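You operate a simulated robot arm through the tools that you are given. There is no shell and no other tool.

Carry out the task below with a simulated robot arm. There is one attempt and no reset: what you move stays moved.

TASK
Close the orange coupler on the tube; pull its nut up at 50.
Fine: flap down, bolt up, torque knob at 50; lean the nut driver on the nut once, till it stops. Driver back in its cup; leave the other nut.

It is judged by the outcome, as a careful person would: the job done as asked, and still so three seconds after it is handed in. It fails if anything else is knocked over, pushed out of place, dropped, spilled or broken.

THE ROBOT
A 6-joint arm with a three-finger gripper, fixed in place. Base frame: the origin is at the foot of the arm, x ahead of it, y to its left, z up. Readings come in mm, rad, newtons and seconds.
Its first joint turns from -2.897 to 2.897 rad. Payload 4.89 kg.
The TCP is the grasp point between the finger pads, 30 mm short of the fingertips. In the tool frame z runs along the fingers and y along their closing line. Largest opening 164 mm; the body of the gripper starts 125 mm behind the TCP.
Orientation is told as [roll, pitch, yaw] about the base's x, y, z axes, in that order, counted from this pose: with the fingers straight down and closing along the base's y, the tool's x points along the base's -x, its y along +y and its z along -z.

THE INTERFACE
- The arm moves only by the tool arm_command. Its argument "deltas" is a list that holds one entry, the list of rows, each a list of 7 numbers: the turn, a rotation vector about the tool's x, y, z in rad, then the shift along the tool's x, y, z in mm, then the opening, from 0 (shut) to 1 (fully open). In form: [[[rx, ry, rz, x, y, z, gripper], ...]]. A call has 1 to 20 rows; each row is the pose to reach, as a shift and turn from the pose commanded when the call began, along the tool's axes at that moment. Each row takes 0.2 s and may step no farther than 50 mm and 0.15 rad from the row before; otherwise, or with a gripper value out of range, the whole call is refused. Where a pose cannot be reached the arm comes as near as it can. A force on the tool above 90 N (or 10 N above the force at the start of the call, whichever is more), or a blocked arm, ends the call early, and 0.2 s more pass. Each finger travels about 108 mm/s and halts on what it meets, pressing with about 29 N; the grip force reading is that of the motor and also rises with nothing between the fingers. The clock runs only during rows and for 0.2 s after the last one: add rows that repeat a pose to give the fingers time. The reply holds the time, the measured pose of the TCP, the force on the tool along the base axes, the opening and the grip force, in the units named above and with some noise, with the torque about the TCP (base axes, N m) and any sound that the robot's microphone picked up, and new pictures: "views" is both (left out), scene, wrist or none.
- Cameras (640 x 400 px; columns grow to the right, rows downward): "scene" is fixed at [221.2, 650.3, 1547.3]; the picture's right is [-0.69, -0.73, 0.00], its down [-0.47, 0.45, -0.76] and it looks along [0.55, -0.52, -0.65] (base axes); focal length 232 px, centre (320, 200). "wrist" rides on the gripper at [76, -2, -152] in the tool frame; the picture's right is [0.02, 1.00, 0.00], its down [-0.88, 0.02, -0.47] and it looks along [-0.47, 0.01, 0.88] (tool axes); focal length 247 px, centre (320, 200). There is no depth. A picture from a camera that has moved, and an enlarged one, comes with that camera's place and axes in the base frame and with its lens.
- lift_body(by): slides the trunk up (or, below 0, down) by that many mm; the arm rides with it, the base frame stays. It gives what a move gives, with no picture.
- inspect(camera, box): a new picture of the part [left, top, right, bottom] of that camera's present view, enlarged. No time passes.
- hand_in(): hands the job in; it is judged then, once.

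Nothing tells you positions but the pictures and the camera data. Unless the task says otherwise, let go and move clear before handing in.

The tools are called after "Request:" as name(argument=value, ...) on one line, values as JSON. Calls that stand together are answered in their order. arm_command: Moves the arm, as the interface text tells. Its arguments: {"type":"object","properties":{"deltas":{"type":"array"},"views":{"type":"string","enum":["both","scene","wrist","none"]}},"required":["deltas"]} The other tools are called the same way: lift_body (by) slides the trunk up or down; inspect (camera, box) takes an enlarged picture of a part of a camera's view; hand_in () hands the job in.

At the start:

```text
time_s: 0.0
tcp_pos: [563.5, -5.2, 1382.4]
tcp_rot: [-0.001, 0.0, 0.0]
contact_force: [0.3, -0.3, 0.2]
wrist_torque: [-0.02, -0.04, -0.02]
gripper_width: 164.0
grip_force: 0.0
trunk travel left (down, up): [-150.0, 240.0]
```

scene: 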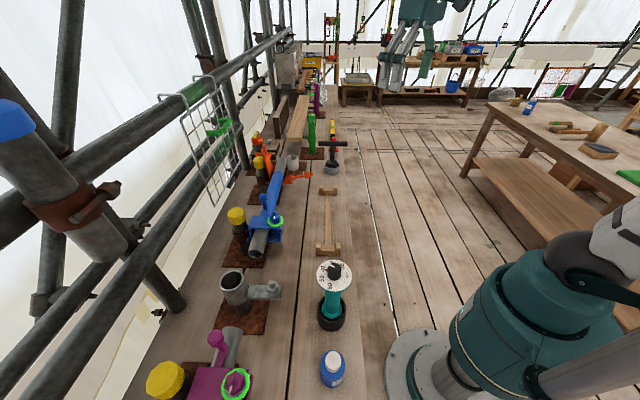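
wrist: 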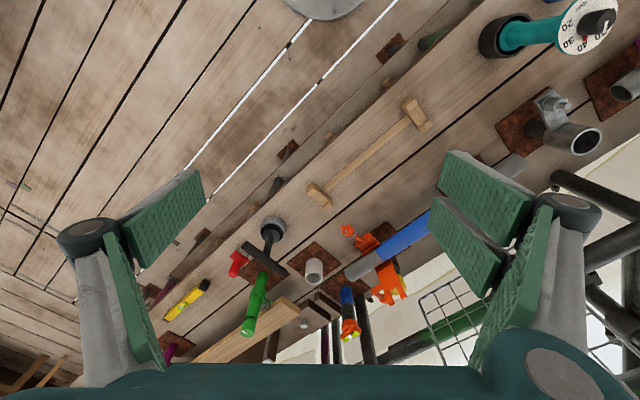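

I see a scaffold deck with coupler stations along the left, and a teal driver with a dial in a black cup. I'll look closer before moving anything.

Request:
inspect(camera="scene", box=[220, 100, 380, 200])

Request:
inspect(camera="scene", box=[200, 180, 360, 280])

Request:
inspect(camera="scene", box=[280, 240, 400, 340])

Request:
inspect(camera="wrist", box=[220, 180, 460, 360])

Request:
inspect(camera="wrist", box=[460, 0, 640, 120])

Request:
inspect(camera="scene", box=[120, 300, 280, 400])

```text
4.00 times, centred on (300, 150) of scene
camera zoom: at [221.2, 650.3, 1547.3], right [-0.69, -0.73, 0.0], down [-0.47, 0.45, -0.76], along [0.55, -0.52, -0.65], focal length 926 px, centre (400, 400)
```

zoom: 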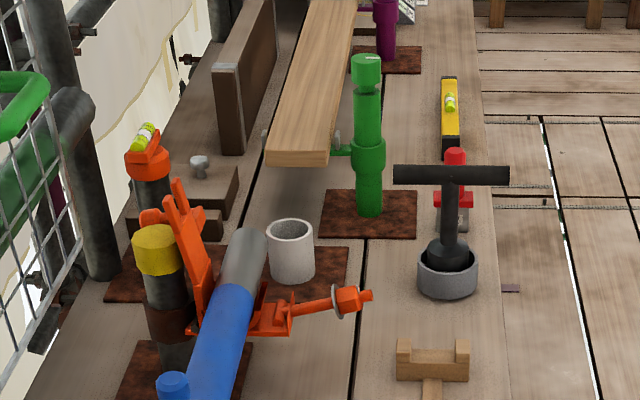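

```text
4.00 times, centred on (280, 230) of scene
camera zoom: at [221.2, 650.3, 1547.3], right [-0.69, -0.73, 0.0], down [-0.47, 0.45, -0.76], along [0.55, -0.52, -0.65], focal length 926 px, centre (480, 80)
```

zoom: 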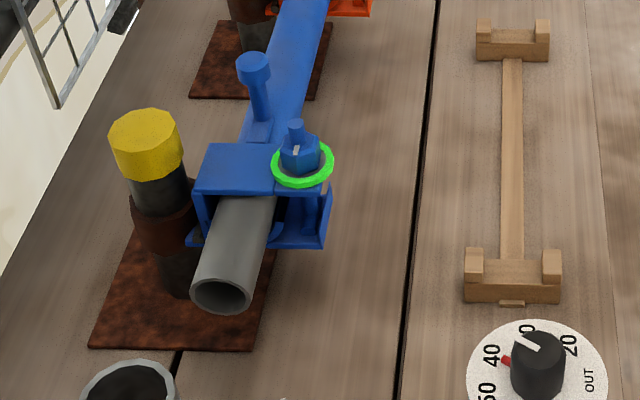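

```text
4.00 times, centred on (340, 290) of scene
camera zoom: at [221.2, 650.3, 1547.3], right [-0.69, -0.73, 0.0], down [-0.47, 0.45, -0.76], along [0.55, -0.52, -0.65], focal length 926 px, centre (240, -160)
```

zoom: 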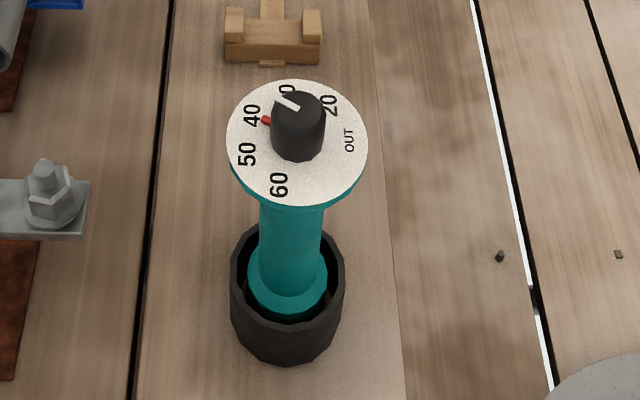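

```text
2.22 times, centred on (340, 270) of wrist
camera zoom: at [486.3, -5.7, 1534.5], right [-0.02, 1.0, 0.0], down [0.88, 0.02, 0.47], along [0.47, 0.01, -0.88], focal length 549 px, centre (276, 44)
```

zoom: 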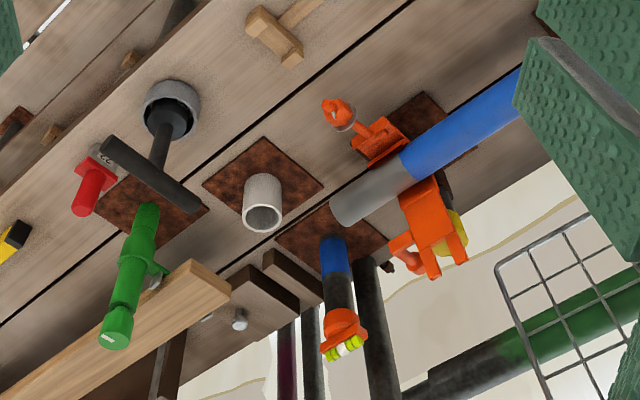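

```text
3.33 times, centred on (550, 60) of wrist
camera zoom: at [486.3, -5.7, 1534.5], right [-0.02, 1.0, 0.0], down [0.88, 0.02, 0.47], along [0.47, 0.01, -0.88], focal length 823 px, centre (-447, 667)
```

zoom: 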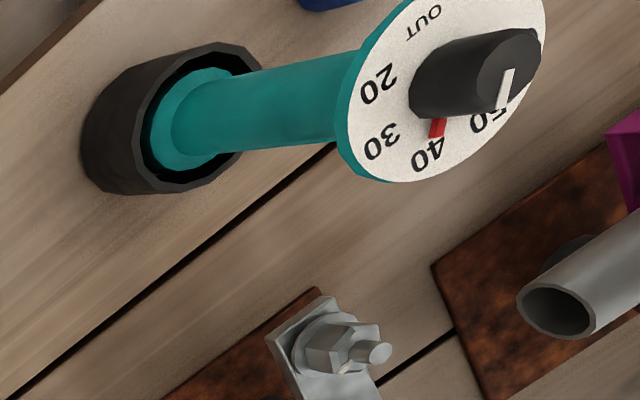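

```text
4.00 times, centred on (200, 350) of scene
camera zoom: at [221.2, 650.3, 1547.3], right [-0.69, -0.73, 0.0], down [-0.47, 0.45, -0.76], along [0.55, -0.52, -0.65], focal length 926 px, centre (800, -400)
```

zoom: 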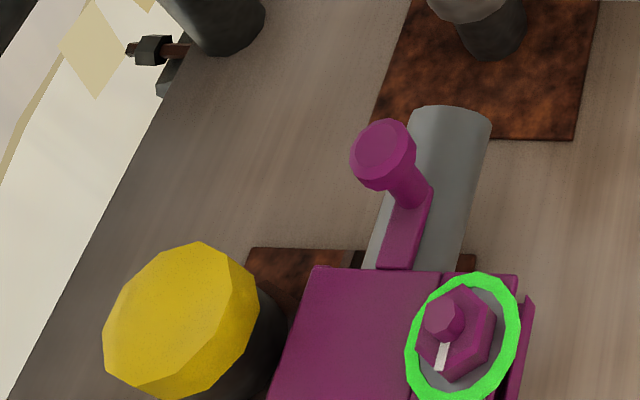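

The driver dial appears to sit near [420, 415, 1050], and the orange coupler's loose nut near [902, 86, 940]. I'll fly the wrist camera closer to the orange coupler.

Request:
arm_command(deltas=[[[0, 0, 0, -30, 17, 10, 1], [0, 0, 0, -60, 34, 20, 1], [0, 0, 0, -90, 51, 30, 1], [0, 0, 0, -120, 68, 40, 1], [0, 0, 0, -140, 85, 50, 1]]])

```text
time_s: 1.2
tcp_pos: [702.6, 79.8, 1332.5]
tcp_rot: [0.0, 0.001, 0.0]
contact_force: [-0.7, -0.1, -0.1]
wrist_torque: [0.07, -0.15, -0.01]
gripper_width: 164.3
grip_force: 0.1
trunk travel left (down, up): [-150.0, 240.0]
camera wrist: at [625.1, 79.2, 1484.7], right [-0.02, 1.0, 0.0], down [0.88, 0.02, 0.47], along [0.47, 0.01, -0.88], focal length 247 px, centre (320, 200)
```

scene: 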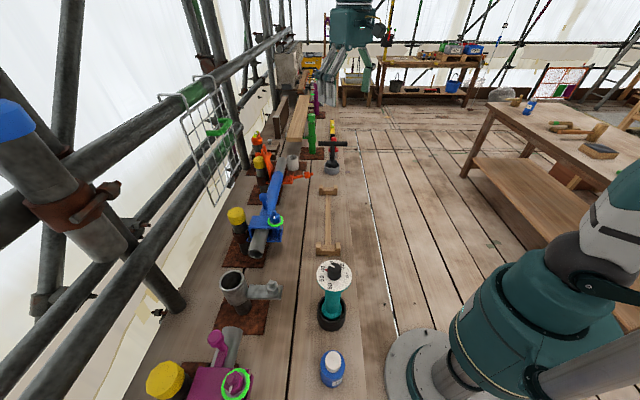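
wrist: 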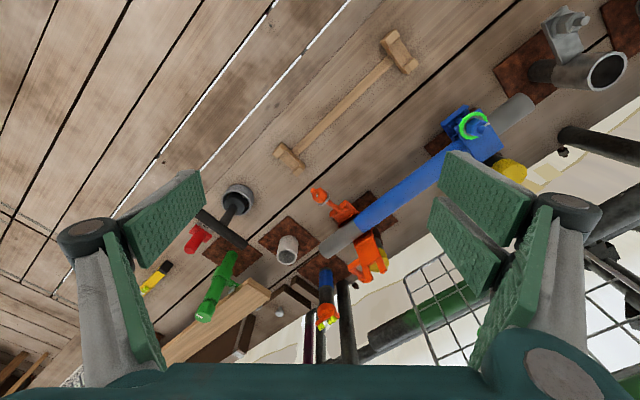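

The estimate holds up. I'll inspect the coupler from here before lowering.

Request:
inspect(camera="wrist", box=[290, 170, 410, 290])

Request:
inspect(camera="wrist", box=[420, 80, 550, 200])

Request:
inspect(camera="scene", box=[240, 130, 340, 200])

```text
3.33 times, centred on (350, 230) of wrist
camera zoom: at [625.1, 79.2, 1484.7], right [-0.02, 1.0, 0.0], down [0.88, 0.02, 0.47], along [0.47, 0.01, -0.88], focal length 823 px, centre (220, 100)
```

zoom: 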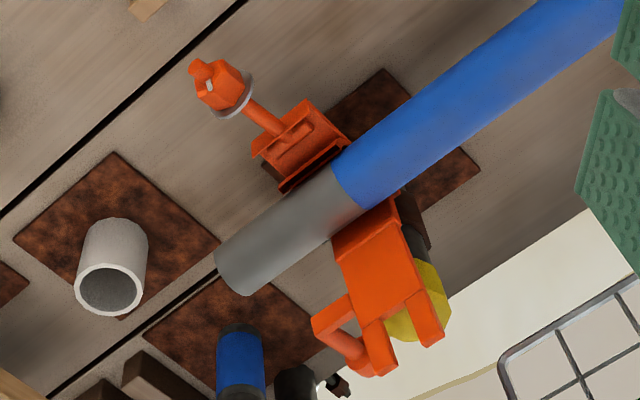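

```text
3.33 times, centred on (485, 140) of wrist
camera zoom: at [625.1, 79.2, 1484.7], right [-0.02, 1.0, 0.0], down [0.88, 0.02, 0.47], along [0.47, 0.01, -0.88], focal length 823 px, centre (-230, 400)
```

zoom: 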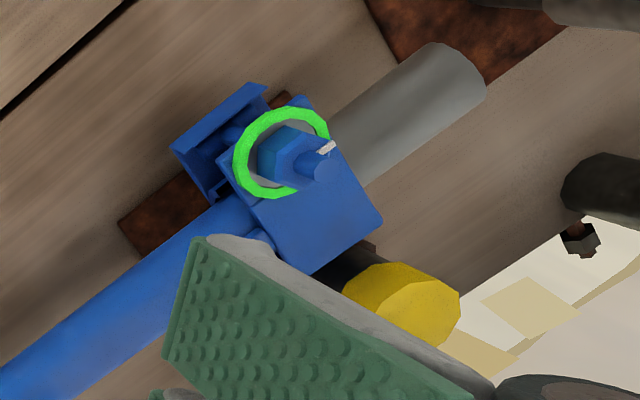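

```text
5.71 times, centred on (290, 165) of scene
camera zoom: at [221.2, 650.3, 1547.3], right [-0.69, -0.73, 0.0], down [-0.47, 0.45, -0.76], along [0.55, -0.52, -0.65], focal length 1323 px, centre (491, 400)
```

zoom: 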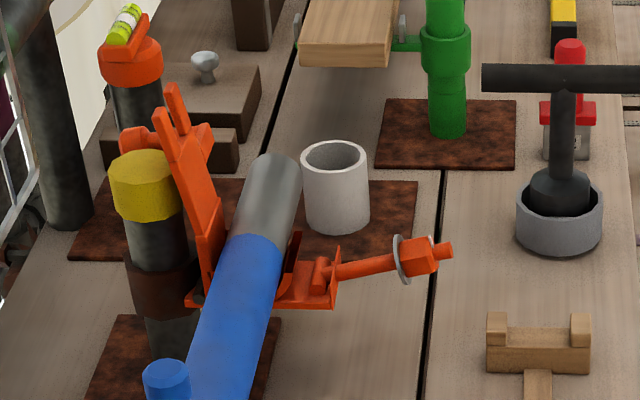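

The coupler line runs at 45° in the base frame: the tube lies along (0.707, −0.707) and the far side is along (0.707, 0.707). The orange flap leans outward and its bolt lies toward me. I'll yaw the wrist 45° and go down for a closer look, staying well above everything.

Request:
arm_command(deltas=[[[0, 0, -0.098, -23, -1, 25, 1], [0, 0, -0.196, -46, -2, 50, 1], [0, 0, -0.294, -69, -3, 75, 1], [0, 0, -0.392, -91, -4, 100, 1], [0, 0, -0.49, -114, -5, 125, 1], [0, 0, -0.588, -137, -6, 150, 1], [0, 0, -0.687, -160, -8, 175, 1], [0, 0, -0.785, -182, -9, 200, 1], [0, 0, -0.785, -182, -9, 200, 1]]])

```text
time_s: 3.2
tcp_pos: [886.3, 71.8, 1130.7]
tcp_rot: [0.001, -0.001, 0.787]
contact_force: [1.4, 0.0, -1.0]
wrist_torque: [0.02, 0.08, 0.02]
gripper_width: 164.1
grip_force: 0.1
trunk travel left (down, up): [-150.0, 240.0]
camera wrist: at [832.6, 16.9, 1282.6], right [-0.72, 0.69, 0.0], down [0.61, 0.64, 0.47], along [0.33, 0.34, -0.88], focal length 247 px, centre (320, 200)
```

scene: 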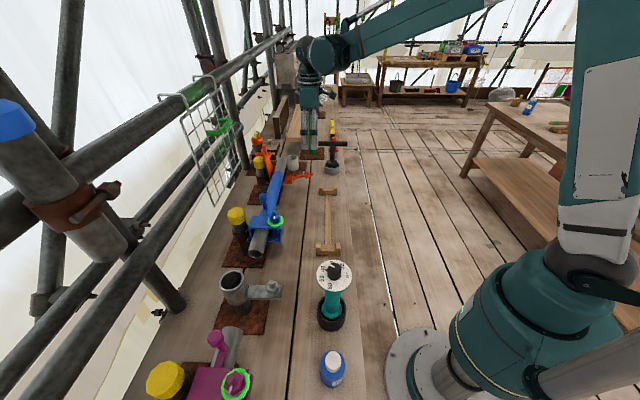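
wrist: 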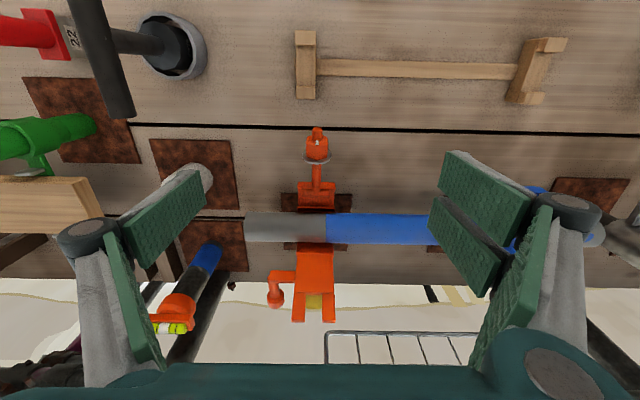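

Request:
inspect(camera="wrist", box=[230, 110, 410, 335])

Request:
inspect(camera="scene", box=[235, 125, 325, 195])

```text
1.78 times, centred on (320, 222) of wrist
camera zoom: at [832.6, 16.9, 1282.6], right [-0.72, 0.69, 0.0], down [0.61, 0.64, 0.47], along [0.33, 0.34, -0.88], focal length 439 px, centre (320, 160)
```

zoom: 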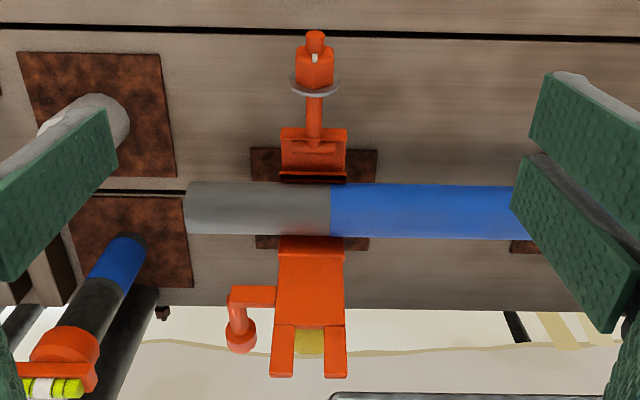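

```text
5.71 times, centred on (280, 160) of scene
camera zoom: at [221.2, 650.3, 1547.3], right [-0.69, -0.73, 0.0], down [-0.47, 0.45, -0.76], along [0.55, -0.52, -0.65], focal length 1323 px, centre (549, 429)
```

zoom: 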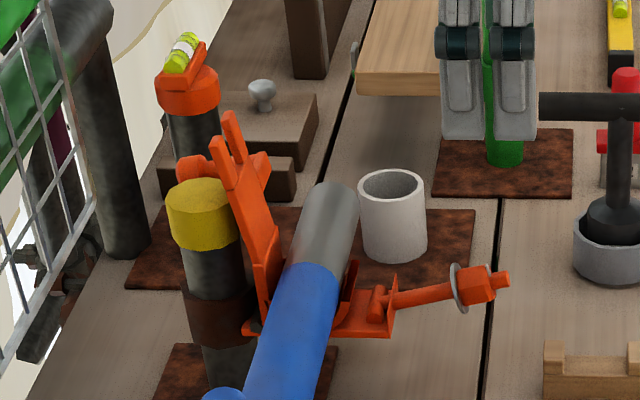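

The orange coupler centres near u≈584 along the tube. Its flap tip is about [1035, 213, 1076] and leans on a post with a yellow cap at z≈1020, so I'll hook the flap tip above the cap. I'll tilt the tool outward 45°, part the fingers slightly so both prongs are caught, and check the reach from above.

Request:
arm_command(deltas=[[[0, -0.098, 0, -23, -1, -10, 0.15], [0, -0.196, 0, -46, -2, -20, 0.15], [0, -0.294, 0, -69, -3, -30, 0.15], [0, -0.392, 0, -91, -4, -30, 0.15], [0, -0.49, 0, -114, -5, -30, 0.15], [0, -0.588, 0, -137, -6, -30, 0.15], [0, -0.687, 0, -160, -8, -30, 0.15], [0, -0.785, 0, -182, -9, -30, 0.15], [0, -0.785, 0, -182, -9, -30, 0.15]]])

```text
time_s: 5.2
tcp_pos: [1019.6, 192.6, 1163.0]
tcp_rot: [0.0, -0.786, 0.785]
contact_force: [0.7, -0.4, -0.9]
wrist_torque: [0.04, 0.0, -0.01]
gripper_width: 24.7
grip_force: 0.1
trunk travel left (down, up): [-150.0, 240.0]
camera wrist: at [905.7, 77.3, 1215.7], right [-0.72, 0.7, -0.02], down [0.19, 0.22, 0.96], along [0.67, 0.68, -0.29], focal length 247 px, centre (320, 200)
```

scene: 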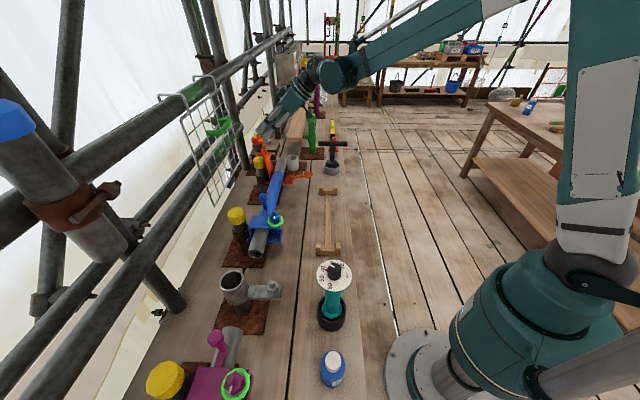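
wrist: 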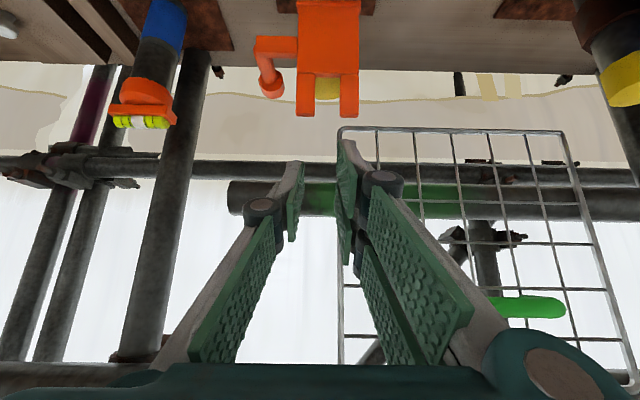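

The pose is reachable, and the rail and mesh behind are at n≈985–1000, which is clear of the fingers. Next I move out over the flap tip and lower behind it, still above the yellow cap.

Request:
arm_command(deltas=[[[0, 0, 0, -8, 5, 25, 0.15], [0, 0, 0, -17, 5, 49.5, 0.15], [0, 0, 0, 0, 5, 67, 0.15], [0, 0, 0, 18.4, 5, 84.8, 0.15], [0, 0, 0, 18.4, 5, 84.8, 0.15]]])

Request:
inspect(camera="scene", box=[225, 105, 325, 185])

```text
time_s: 6.4
tcp_pos: [1049.5, 230.6, 1090.0]
tcp_rot: [0.0, -0.786, 0.785]
contact_force: [-0.1, 0.6, -0.7]
wrist_torque: [0.0, -0.01, 0.0]
gripper_width: 24.7
grip_force: 0.1
trunk travel left (down, up): [-150.0, 240.0]
camera wrist: at [936.3, 116.3, 1142.9], right [-0.72, 0.7, -0.02], down [0.19, 0.22, 0.96], along [0.67, 0.68, -0.29], focal length 247 px, centre (320, 200)
```

scene: 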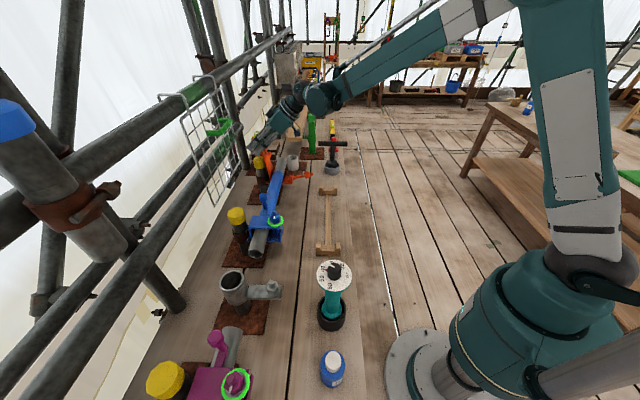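
wrist: 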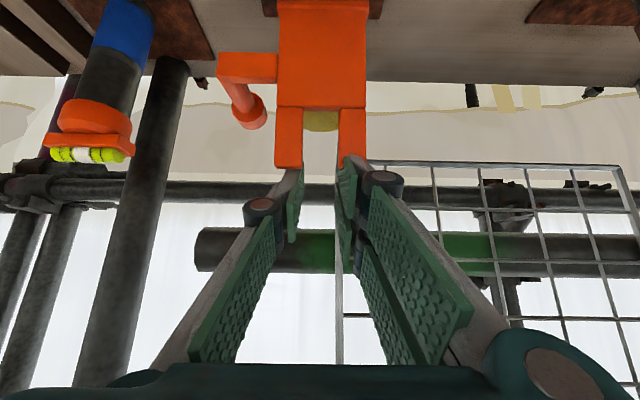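

```text
5.00 times, centred on (275, 145) of scene
camera zoom: at [221.2, 650.3, 1547.3], right [-0.69, -0.73, 0.0], down [-0.47, 0.45, -0.76], along [0.55, -0.52, -0.65], focal length 1158 px, centre (545, 475)
```

zoom: 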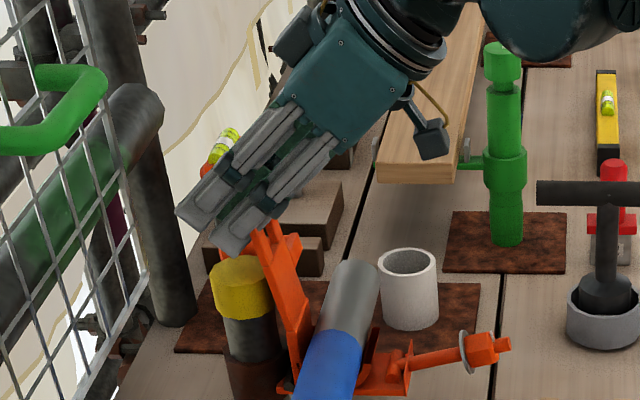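

The fingers are lined up just behind the prong tips with no contact. Now I pull slowly inward.

Request:
arm_command(deltas=[[[0, 0, 0, 5, 0, -5, 0.15], [0, 0, 0, 10, 0, -10, 0.15], [0, 0, 0, 15, 0, -15, 0.15], [0, 0, 0, 20, 0, -20, 0.15], [0, 0, 0, 25, 0, -25, 0.15], [0, 0, 0, 30, 0, -30, 0.15]]])

Request:
inspect(camera="scene", box=[225, 105, 325, 185])

```text
time_s: 7.8
tcp_pos: [1019.5, 200.8, 1088.7]
tcp_rot: [-0.001, -0.786, 0.787]
contact_force: [0.9, -0.4, 0.4]
wrist_torque: [0.04, 0.02, -0.01]
gripper_width: 24.6
grip_force: 0.1
trunk travel left (down, up): [-150.0, 240.0]
camera wrist: at [906.2, 85.6, 1142.6], right [-0.72, 0.7, -0.02], down [0.19, 0.22, 0.96], along [0.67, 0.68, -0.29], focal length 247 px, centre (320, 200)
```

scene: 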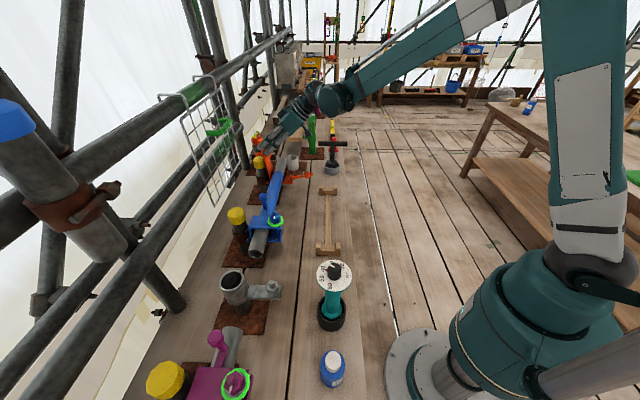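
wrist: 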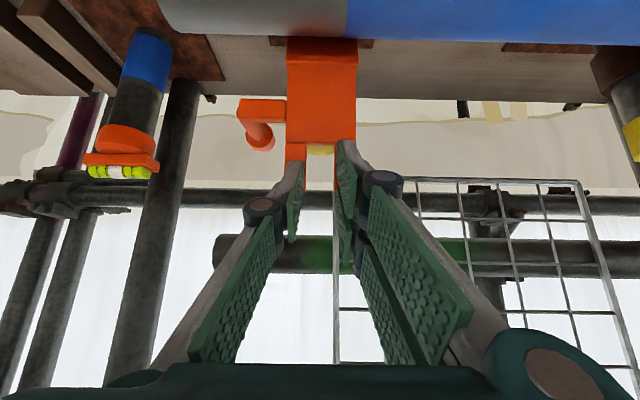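

```text
5.00 times, centred on (275, 145) of scene
camera zoom: at [221.2, 650.3, 1547.3], right [-0.69, -0.73, 0.0], down [-0.47, 0.45, -0.76], along [0.55, -0.52, -0.65], focal length 1158 px, centre (545, 475)
```

zoom: 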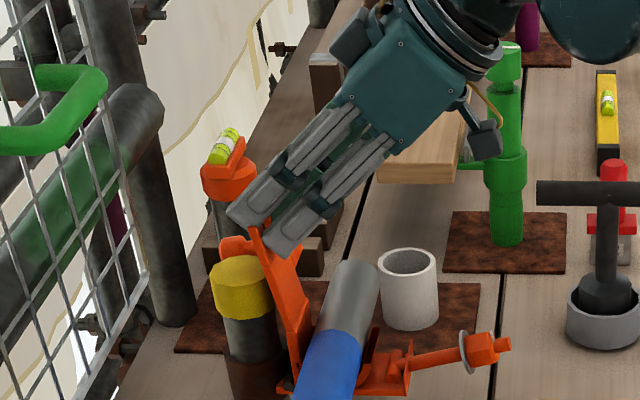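

Request:
inspect(camera="wrist", box=[220, 60, 420, 260])

Request:
inspect(camera="scene", box=[255, 135, 305, 175])

```text
2.00 times, centred on (320, 160) of wrist
camera zoom: at [906.2, 85.6, 1142.6], right [-0.72, 0.7, -0.02], down [0.19, 0.22, 0.96], along [0.67, 0.68, -0.29], focal length 494 px, centre (320, 280)
```

zoom: 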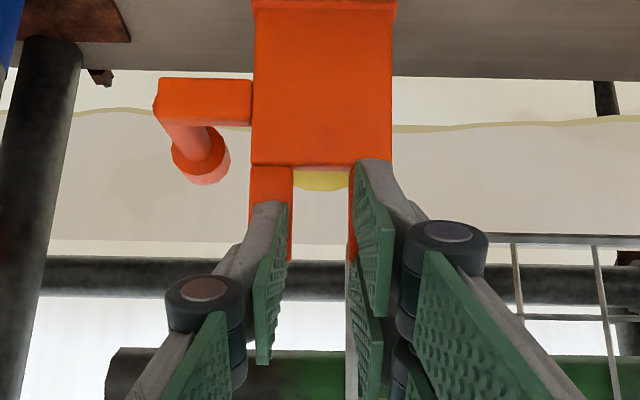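

```text
10.00 times, centred on (280, 155) of scene
camera zoom: at [221.2, 650.3, 1547.3], right [-0.69, -0.73, 0.0], down [-0.47, 0.45, -0.76], along [0.55, -0.52, -0.65], focal length 2315 px, centre (720, 650)
```

zoom: 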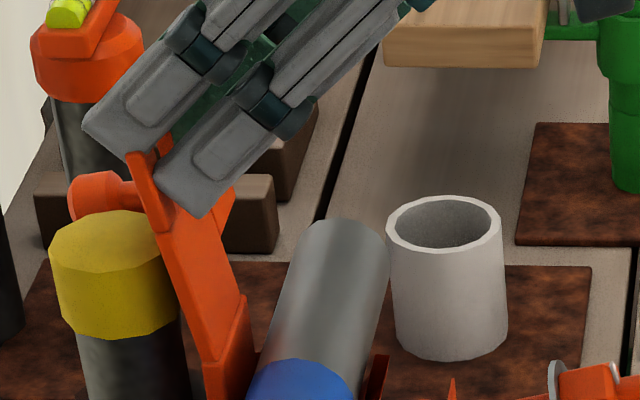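

The reading shows almost no contact and the picture is ambiguous, because one finger is forked. I'll pull a bit further inward and compare.

Request:
arm_command(deltas=[[[0, 0, 0, 5, 0, -5, 0.15], [0, 0, 0, 10, 0, -10, 0.15], [0, 0, 0, 15, 0, -15, 0.15]]])

Request:
inspect(camera="scene", box=[255, 135, 305, 175])

Request:
inspect(camera="wrist", box=[220, 60, 420, 260])

```text
time_s: 8.6
tcp_pos: [1005.3, 185.1, 1090.6]
tcp_rot: [0.0, -0.785, 0.789]
contact_force: [-0.6, -0.1, -0.7]
wrist_torque: [-0.05, 0.0, 0.02]
gripper_width: 24.5
grip_force: 0.1
trunk travel left (down, up): [-150.0, 240.0]
camera wrist: at [891.6, 70.2, 1142.9], right [-0.72, 0.7, -0.02], down [0.19, 0.22, 0.96], along [0.67, 0.68, -0.29], focal length 247 px, centre (320, 200)
```

scene: 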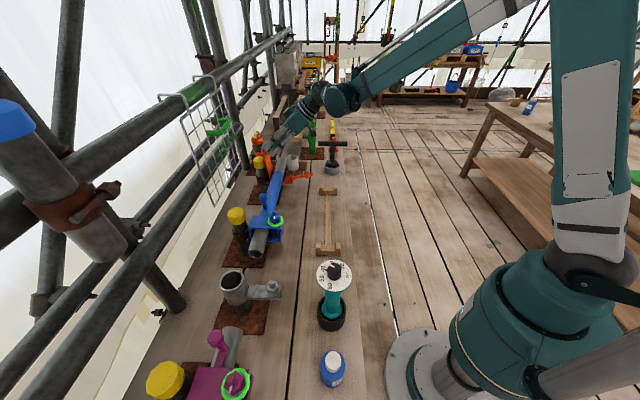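
wrist: 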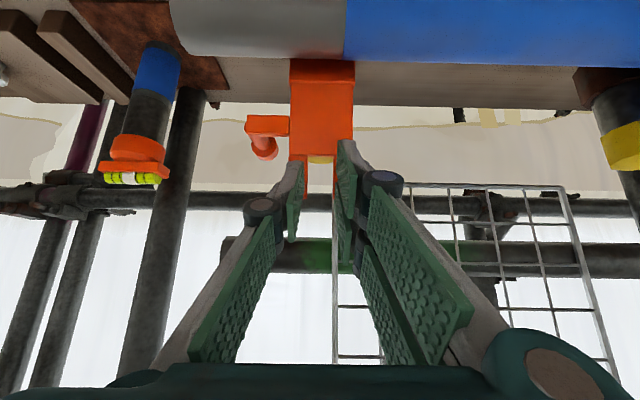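

```text
10.00 times, centred on (280, 155) of scene
camera zoom: at [221.2, 650.3, 1547.3], right [-0.69, -0.73, 0.0], down [-0.47, 0.45, -0.76], along [0.55, -0.52, -0.65], focal length 2315 px, centre (720, 650)
```

zoom: 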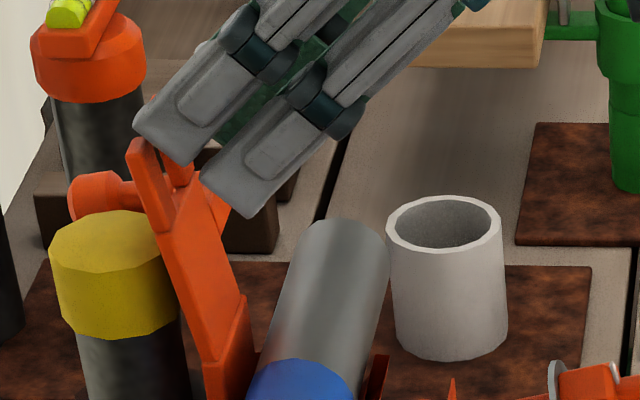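

```text
2.00 times, centred on (320, 160) of wrist
camera zoom: at [891.6, 70.2, 1142.9], right [-0.72, 0.7, -0.02], down [0.19, 0.22, 0.96], along [0.67, 0.68, -0.29], focal length 494 px, centre (320, 280)
```

zoom: 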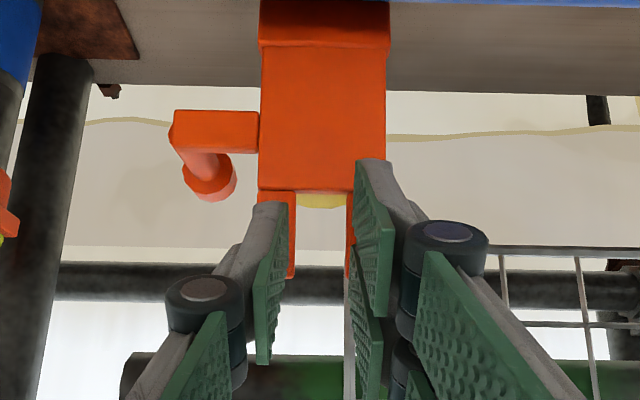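

The fingertips pass the prongs without moving the flap, so the grip should go on the flap's stalk handle (near u 643, n 930, z 1005), as intended. The forked finger would foul the stalk's lug on this side. I'll back off and roll the gripper half a turn so the single finger goes on the inner side.

Request:
arm_command(deltas=[[[0, 0, 0, 0, 0, -40, 0.15], [0, 0, 0, 0, 0, -80, 0.15], [0, 0, 0.15, 0, 0, -100, 0.15], [0, 0, 0.3, 0, 0, -100, 0.15], [0, 0, 0.45, 0, 0, -100, 0.15], [0, 0, 0.6, 0, 0, -100, 0.15], [0, 0, 0.75, 0, 0, -100, 0.15], [0, 0, 0.9, 0, 0, -100, 0.15], [0, 0, 1.05, 0, 0, -100, 0.15], [0, 0, 1.2, 0, 0, -100, 0.15], [0, 0, 1.35, 0, 0, -100, 0.15], [0, 0, 1.5, 0, 0, -100, 0.15], [0, 0, 1.65, 0, 0, -100, 0.15], [0, 0, 1.8, 0, 0, -100, 0.15], [0, 0, 1.95, 0, 0, -100, 0.15], [0, 0, 2.1, 0, 0, -100, 0.15], [0, 0, 2.25, 0, 0, -100, 0.15], [0, 0, 2.4, 0, 0, -100, 0.15]]])

```text
time_s: 12.4
tcp_pos: [955.4, 135.2, 1160.8]
tcp_rot: [0.595, 0.55, -1.444]
contact_force: [-0.2, -1.0, 0.3]
wrist_torque: [0.02, -0.01, -0.01]
gripper_width: 24.9
grip_force: 0.1
trunk travel left (down, up): [-150.0, 240.0]
camera wrist: at [869.1, 124.9, 1307.0], right [0.86, -0.17, 0.49], down [-0.13, -0.99, -0.12], along [0.5, 0.04, -0.87], focal length 247 px, centre (320, 200)
```

scene: 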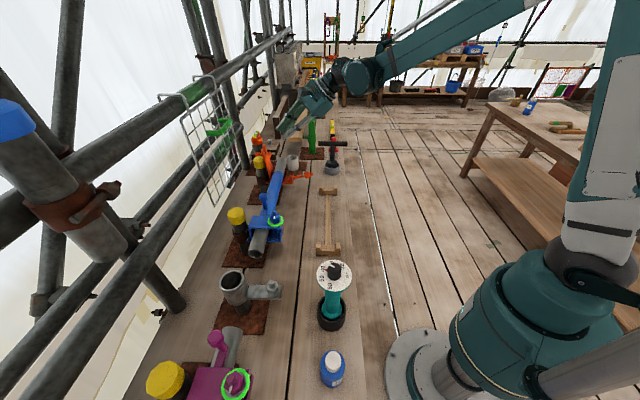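
wrist: 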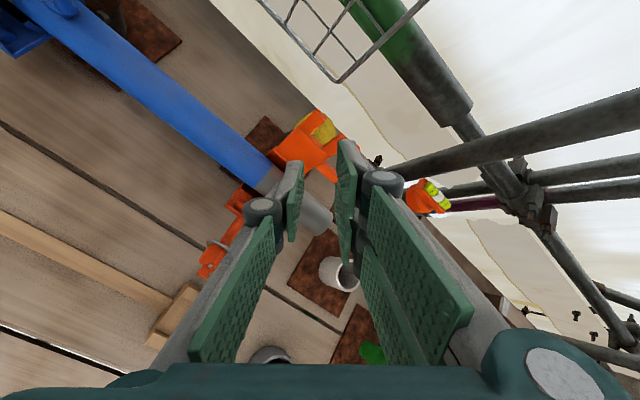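

Request:
arm_command(deltas=[[[0, 0, 0.15, 0, 0, 0, 0.28], [0, 0, 0.3, 0, 0, 0, 0.28], [0, 0, 0.45, 0, 0, 0, 0.28], [0, 0, 0.6, 0, 0, 0, 0.28], [0, 0, 0.7416, 0, 0, 0, 0.28], [0, 0, 0.7416, -21, 23, 0, 0.28], [0, 0, 0.7416, -42.5, 46.5, 0, 0.28], [0, 0, 0.7416, -42.5, 46.5, 45, 0.28], [0, 0, 0.7416, -42.5, 46.5, 89, 0.28], [0, 0, 0.7416, -42.5, 46.5, 89, 0.28]]])

Request:
inspect(camera="wrist", box=[220, 0, 420, 200])

Request:
inspect(camera="scene", box=[235, 115, 315, 180])

```text
time_s: 14.6
tcp_pos: [1046.3, 133.7, 1097.3]
tcp_rot: [0.001, 0.785, -2.357]
contact_force: [0.9, -0.3, -1.1]
wrist_torque: [0.04, 0.04, 0.04]
gripper_width: 45.7
grip_force: 0.1
trunk travel left (down, up): [-150.0, 240.0]
camera wrist: at [1007.0, 98.5, 1258.3], right [0.72, -0.7, 0.01], down [-0.66, -0.69, -0.29], along [0.21, 0.2, -0.96], focal length 247 px, centre (320, 200)
```

scene: 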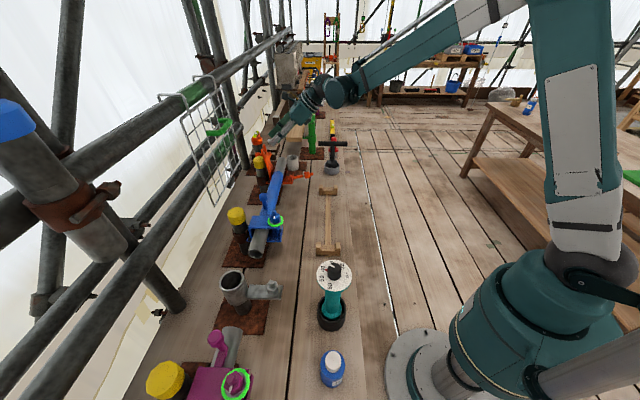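
wrist: 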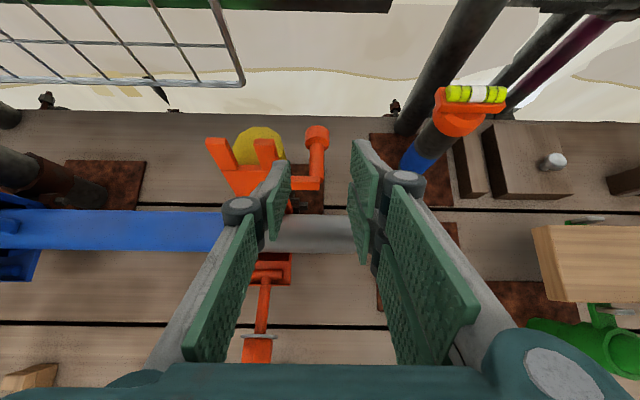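

```text
2.00 times, centred on (320, 100) of wrist
camera zoom: at [1007.0, 98.5, 1258.3], right [0.72, -0.7, 0.01], down [-0.66, -0.69, -0.29], along [0.21, 0.2, -0.96], focal length 494 px, centre (320, 400)
```

zoom: 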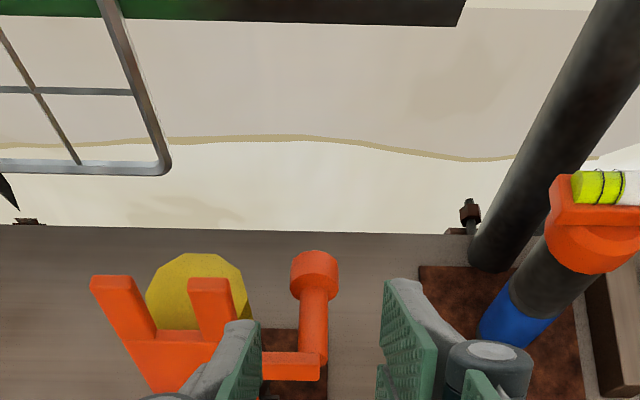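

```text
6.15 times, centred on (275, 148) of scene
camera zoom: at [221.2, 650.3, 1547.3], right [-0.69, -0.73, 0.0], down [-0.47, 0.45, -0.76], along [0.55, -0.52, -0.65], focal length 1425 px, centre (597, 523)
```

zoom: 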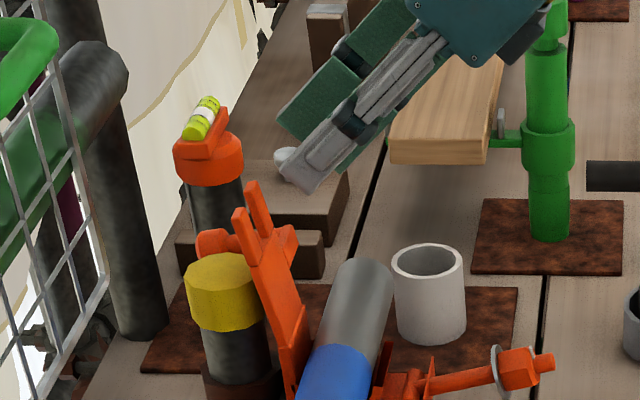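

Now there's a clear top view: the knob is at u≈640, and the gripper has the single finger on the inner side. I'll slide in along the tool axis with the fingers opened just wider than the knob, stopping short to check.

Request:
arm_command(deltas=[[[0, 0, 0, 1, -5, 10, 0.235], [0, 0, 0, 2, -5, 30, 0.235], [0, 0, 0, 3, -5, 50, 0.235], [0, 0, 0, 4, -5, 73.5, 0.235], [0, 0, 0, 4, -5, 73.5, 0.235]]])

Request:
inspect(camera="wrist", box=[220, 40, 420, 240])

Request:
inspect(camera="scene", box=[235, 115, 315, 180])

```text
time_s: 15.8
tcp_pos: [1081.5, 178.0, 1049.8]
tcp_rot: [0.002, 0.785, -2.357]
contact_force: [2.3, -1.5, -0.9]
wrist_torque: [0.03, -0.03, 0.0]
gripper_width: 37.1
grip_force: 0.0
trunk travel left (down, up): [-150.0, 240.0]
camera wrist: at [1041.6, 141.4, 1209.3], right [0.72, -0.7, 0.02], down [-0.66, -0.69, -0.29], along [0.21, 0.2, -0.96], focal length 247 px, centre (320, 200)
```

scene: 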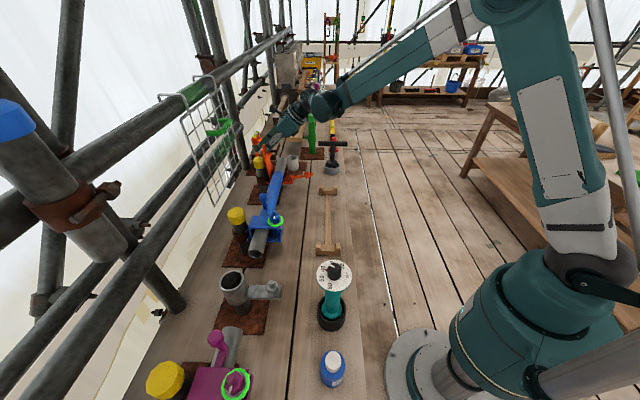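
wrist: 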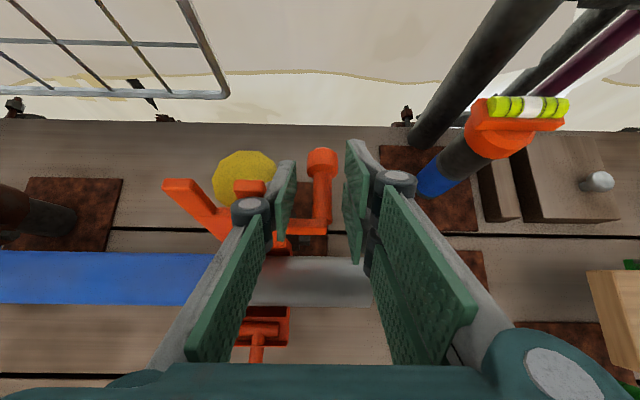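

```text
2.00 times, centred on (320, 140) of wrist
camera zoom: at [1041.6, 141.4, 1209.3], right [0.72, -0.7, 0.02], down [-0.66, -0.69, -0.29], along [0.21, 0.2, -0.96], focal length 494 px, centre (320, 320)
```

zoom: 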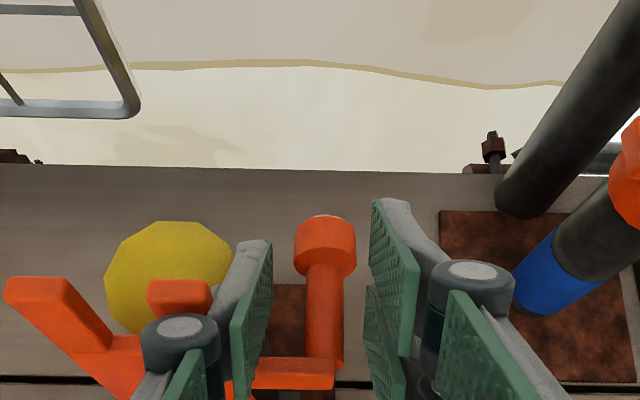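

```text
6.15 times, centred on (275, 148) of scene
camera zoom: at [221.2, 650.3, 1547.3], right [-0.69, -0.73, 0.0], down [-0.47, 0.45, -0.76], along [0.55, -0.52, -0.65], focal length 1425 px, centre (597, 523)
```

zoom: 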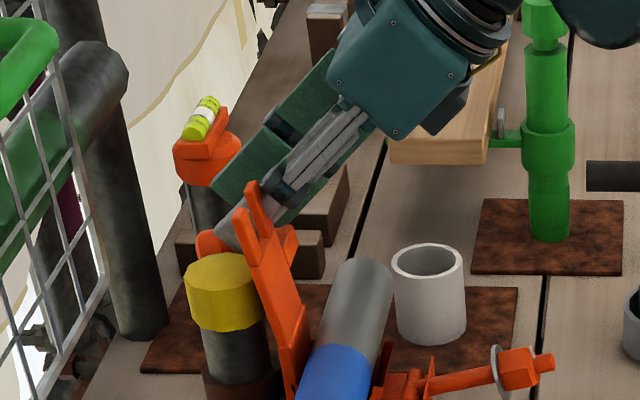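

The knob is centred between the fingers. I'll continue in and close on it.

Request:
arm_command(deltas=[[[0, 0, 0, 0, 0, 20, 0.235], [0, 0, 0, 0, 0, 40, 0.235], [0, 0, 0, 0, 0, 57, 0.235], [0, 0, 0, 0, 0, 57, 0.0], [0, 0, 0, 0, 0, 57, 0.0], [0, 0, 0, 0, 0, 57, 0.0]]])

Request:
inspect(camera="wrist", box=[220, 60, 420, 260])

Request:
inspect(camera="scene", box=[235, 115, 315, 180])

```text
time_s: 17.2
tcp_pos: [1109.6, 202.5, 1008.4]
tcp_rot: [-0.002, 0.787, -2.358]
contact_force: [31.4, -43.4, 19.0]
wrist_torque: [0.34, -0.74, -0.34]
gripper_width: 26.3
grip_force: 45.3
trunk travel left (down, up): [-150.0, 240.0]
camera wrist: at [1070.1, 166.9, 1169.3], right [0.72, -0.7, 0.02], down [-0.67, -0.69, -0.29], along [0.21, 0.2, -0.96], focal length 247 px, centre (320, 200)
```

scene: 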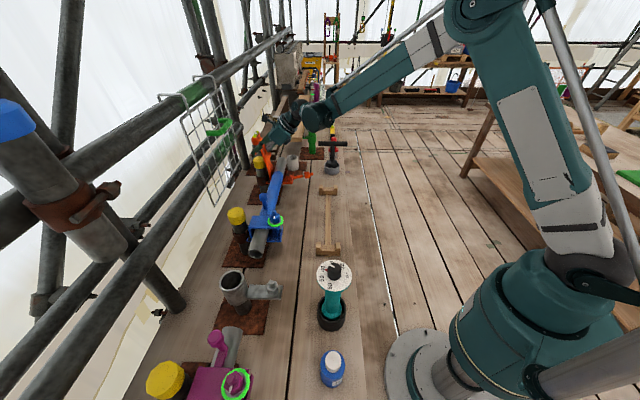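
wrist: 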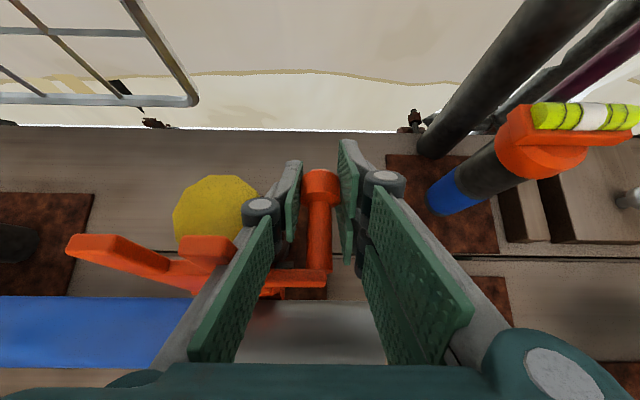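

```text
2.00 times, centred on (320, 160) of wrist
camera zoom: at [1070.1, 166.9, 1169.3], right [0.72, -0.7, 0.02], down [-0.67, -0.69, -0.29], along [0.21, 0.2, -0.96], focal length 494 px, centre (320, 280)
```

zoom: 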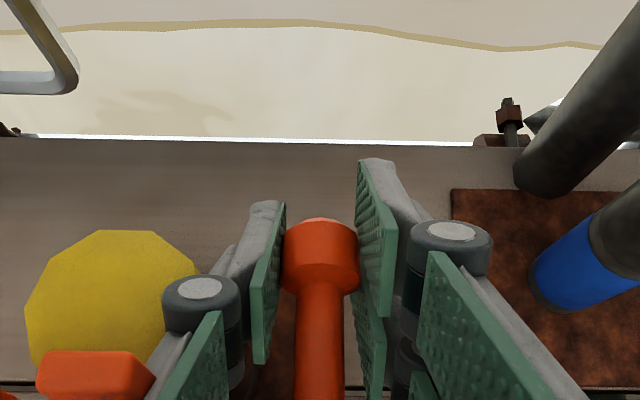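

```text
6.15 times, centred on (275, 148) of scene
camera zoom: at [221.2, 650.3, 1547.3], right [-0.69, -0.73, 0.0], down [-0.47, 0.45, -0.76], along [0.55, -0.52, -0.65], focal length 1425 px, centre (597, 523)
```

zoom: 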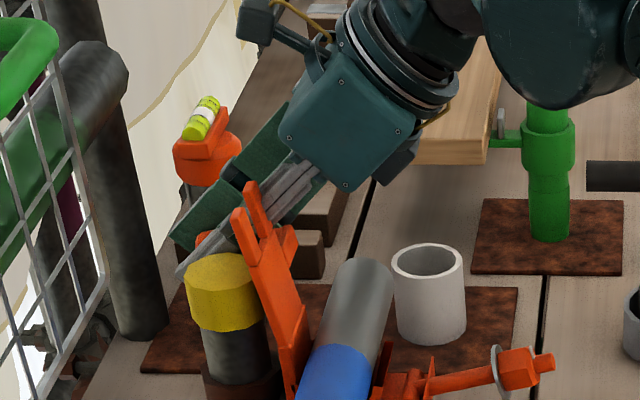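

The knob is gripped, with some sideways load along +u. I'll centre on it and start the arc about the hinge, estimated at n≈867, z≈968, in small steps while watching forces.

Request:
arm_command(deltas=[[[0, 0, 0, 0, 2.5, 0, 0], [0, 0, 0, 0.7, 2.5, -6, 0], [0, 0, 0, 1.4, 2.5, -12.6, 0], [0, 0, 0, 1.4, 2.5, -12.6, 0]]])

Request:
inspect(camera="scene", box=[235, 115, 315, 180])

```text
time_s: 18.2
tcp_pos: [1107.1, 199.1, 1017.5]
tcp_rot: [-0.001, 0.786, -2.358]
contact_force: [58.8, -11.2, 3.8]
wrist_torque: [0.6, -0.77, -0.04]
gripper_width: 26.7
grip_force: 45.0
trunk travel left (down, up): [-150.0, 240.0]
camera wrist: at [1066.8, 163.0, 1178.0], right [0.72, -0.7, 0.01], down [-0.66, -0.69, -0.29], along [0.21, 0.2, -0.96], focal length 247 px, centre (320, 200)
```

scene: 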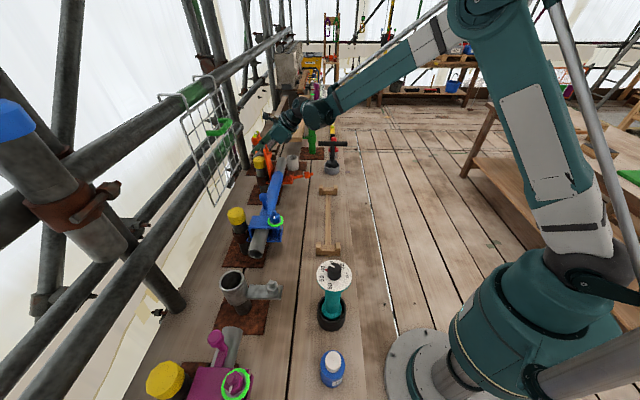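
wrist: 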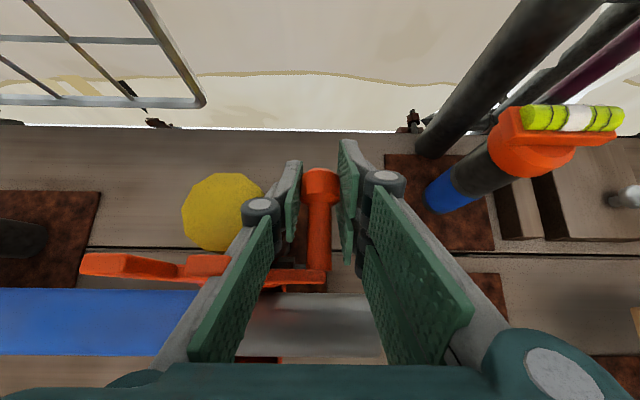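

```text
6.15 times, centred on (275, 148) of scene
camera zoom: at [221.2, 650.3, 1547.3], right [-0.69, -0.73, 0.0], down [-0.47, 0.45, -0.76], along [0.55, -0.52, -0.65], focal length 1425 px, centre (597, 523)
```

zoom: 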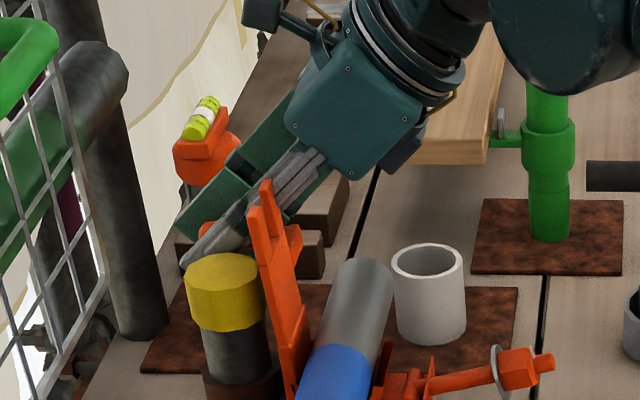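

The flap is swinging with the handle. There is still a side load along +u, so I'll ease the tool that way and see if it drops.

Request:
arm_command(deltas=[[[0, 0, 0, 0, 1.5, 0, 0], [0, 0, 0, 0, 3, 0, 0]]], views="none")

```text
time_s: 18.8
tcp_pos: [1107.5, 199.8, 1015.9]
tcp_rot: [-0.004, 0.783, -2.355]
contact_force: [29.4, 5.4, 1.1]
wrist_torque: [0.63, -0.53, -0.03]
gripper_width: 26.5
grip_force: 44.7
trunk travel left (down, up): [-150.0, 240.0]
```

Request:
arm_command(deltas=[[[0, 0, 0, -0.4, 1.5, -6.4, 0], [0, 0, 0, -0.8, 1.5, -12.8, 0], [0, 0, 0, -2.2, 1.5, -19, 0], [0, 0, 0, -3.7, 1.5, -25.1, 0]]], views="wrist")

Request:
inspect(camera="scene", box=[235, 115, 315, 180])

```text
time_s: 19.8
tcp_pos: [1091.0, 183.7, 1034.2]
tcp_rot: [0.001, 0.786, -2.354]
contact_force: [4.8, 34.1, 12.2]
wrist_torque: [0.81, -0.62, 0.54]
gripper_width: 26.4
grip_force: 45.1
trunk travel left (down, up): [-150.0, 240.0]
camera wrist: at [1052.1, 148.1, 1194.5], right [0.72, -0.69, 0.02], down [-0.66, -0.69, -0.29], along [0.21, 0.2, -0.96], focal length 247 px, centre (320, 200)
```

wrist: 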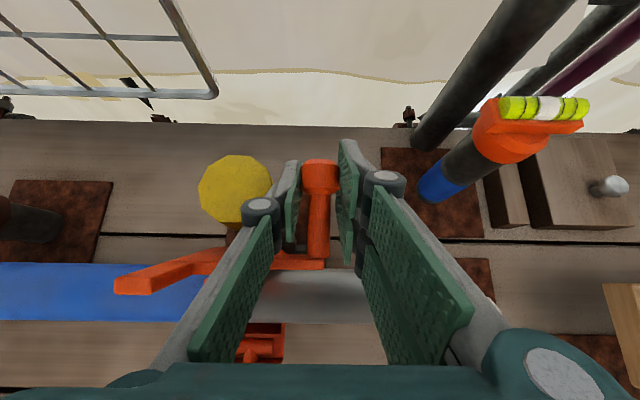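

```text
6.15 times, centred on (275, 148) of scene
camera zoom: at [221.2, 650.3, 1547.3], right [-0.69, -0.73, 0.0], down [-0.47, 0.45, -0.76], along [0.55, -0.52, -0.65], focal length 1425 px, centre (597, 523)
```

zoom: 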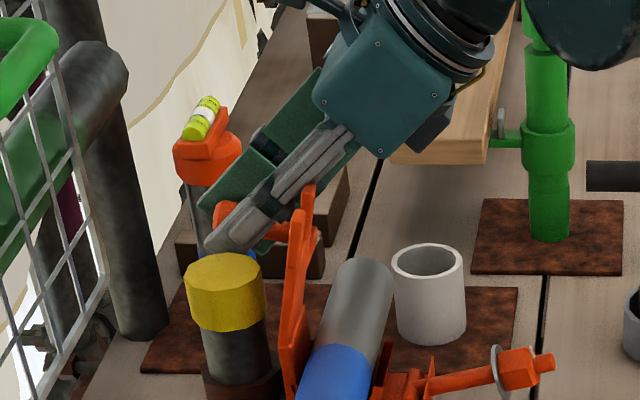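

The flap is now past vertical and following well. I'll continue the arc.

Request:
arm_command(deltas=[[[0, 0, 0, -2.6, -1.5, -5.8, 0], [0, 0, 0, -5.2, -1.5, -11.7, 0], [0, 0, 0, -8.7, -1.5, -17, 0], [0, 0, 0, -12.2, -1.5, -22.3, 0], [0, 0, 0, -16.5, -1.5, -27, 0], [0, 0, 0, -20.9, -1.5, -31.5, 0]]], views="wrist")

Request:
inspect(camera="scene", box=[235, 115, 315, 180])

```text
time_s: 21.2
tcp_pos: [1065.7, 154.2, 1039.2]
tcp_rot: [-0.001, 0.783, -2.355]
contact_force: [-8.2, 10.6, -1.4]
wrist_torque: [0.18, 0.09, -0.25]
gripper_width: 21.1
grip_force: 44.6
trunk travel left (down, up): [-150.0, 240.0]
camera wrist: at [1025.4, 117.5, 1199.4], right [0.72, -0.7, 0.02], down [-0.66, -0.69, -0.29], along [0.21, 0.19, -0.96], focal length 247 px, centre (320, 200)
```

wrist: 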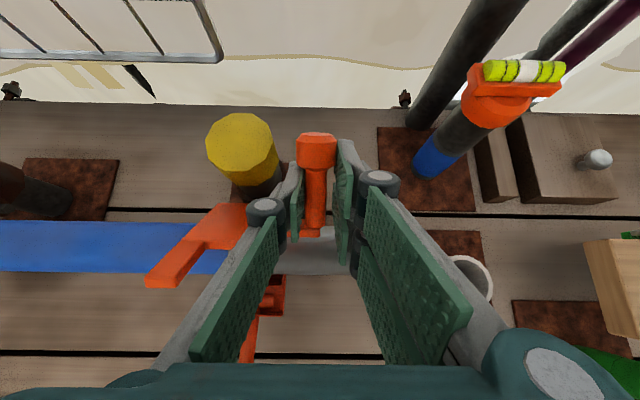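

```text
6.15 times, centred on (275, 148) of scene
camera zoom: at [221.2, 650.3, 1547.3], right [-0.69, -0.73, 0.0], down [-0.47, 0.45, -0.76], along [0.55, -0.52, -0.65], focal length 1425 px, centre (597, 523)
```

zoom: 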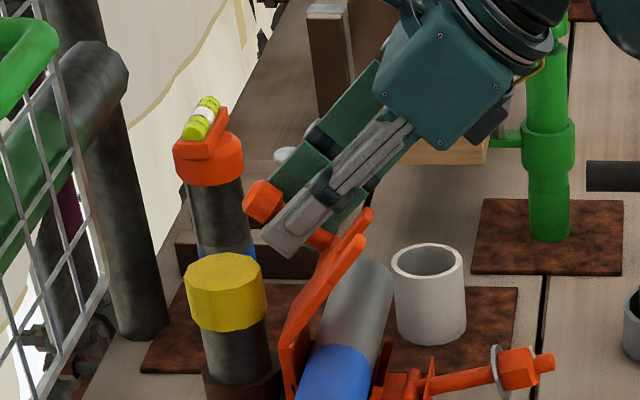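

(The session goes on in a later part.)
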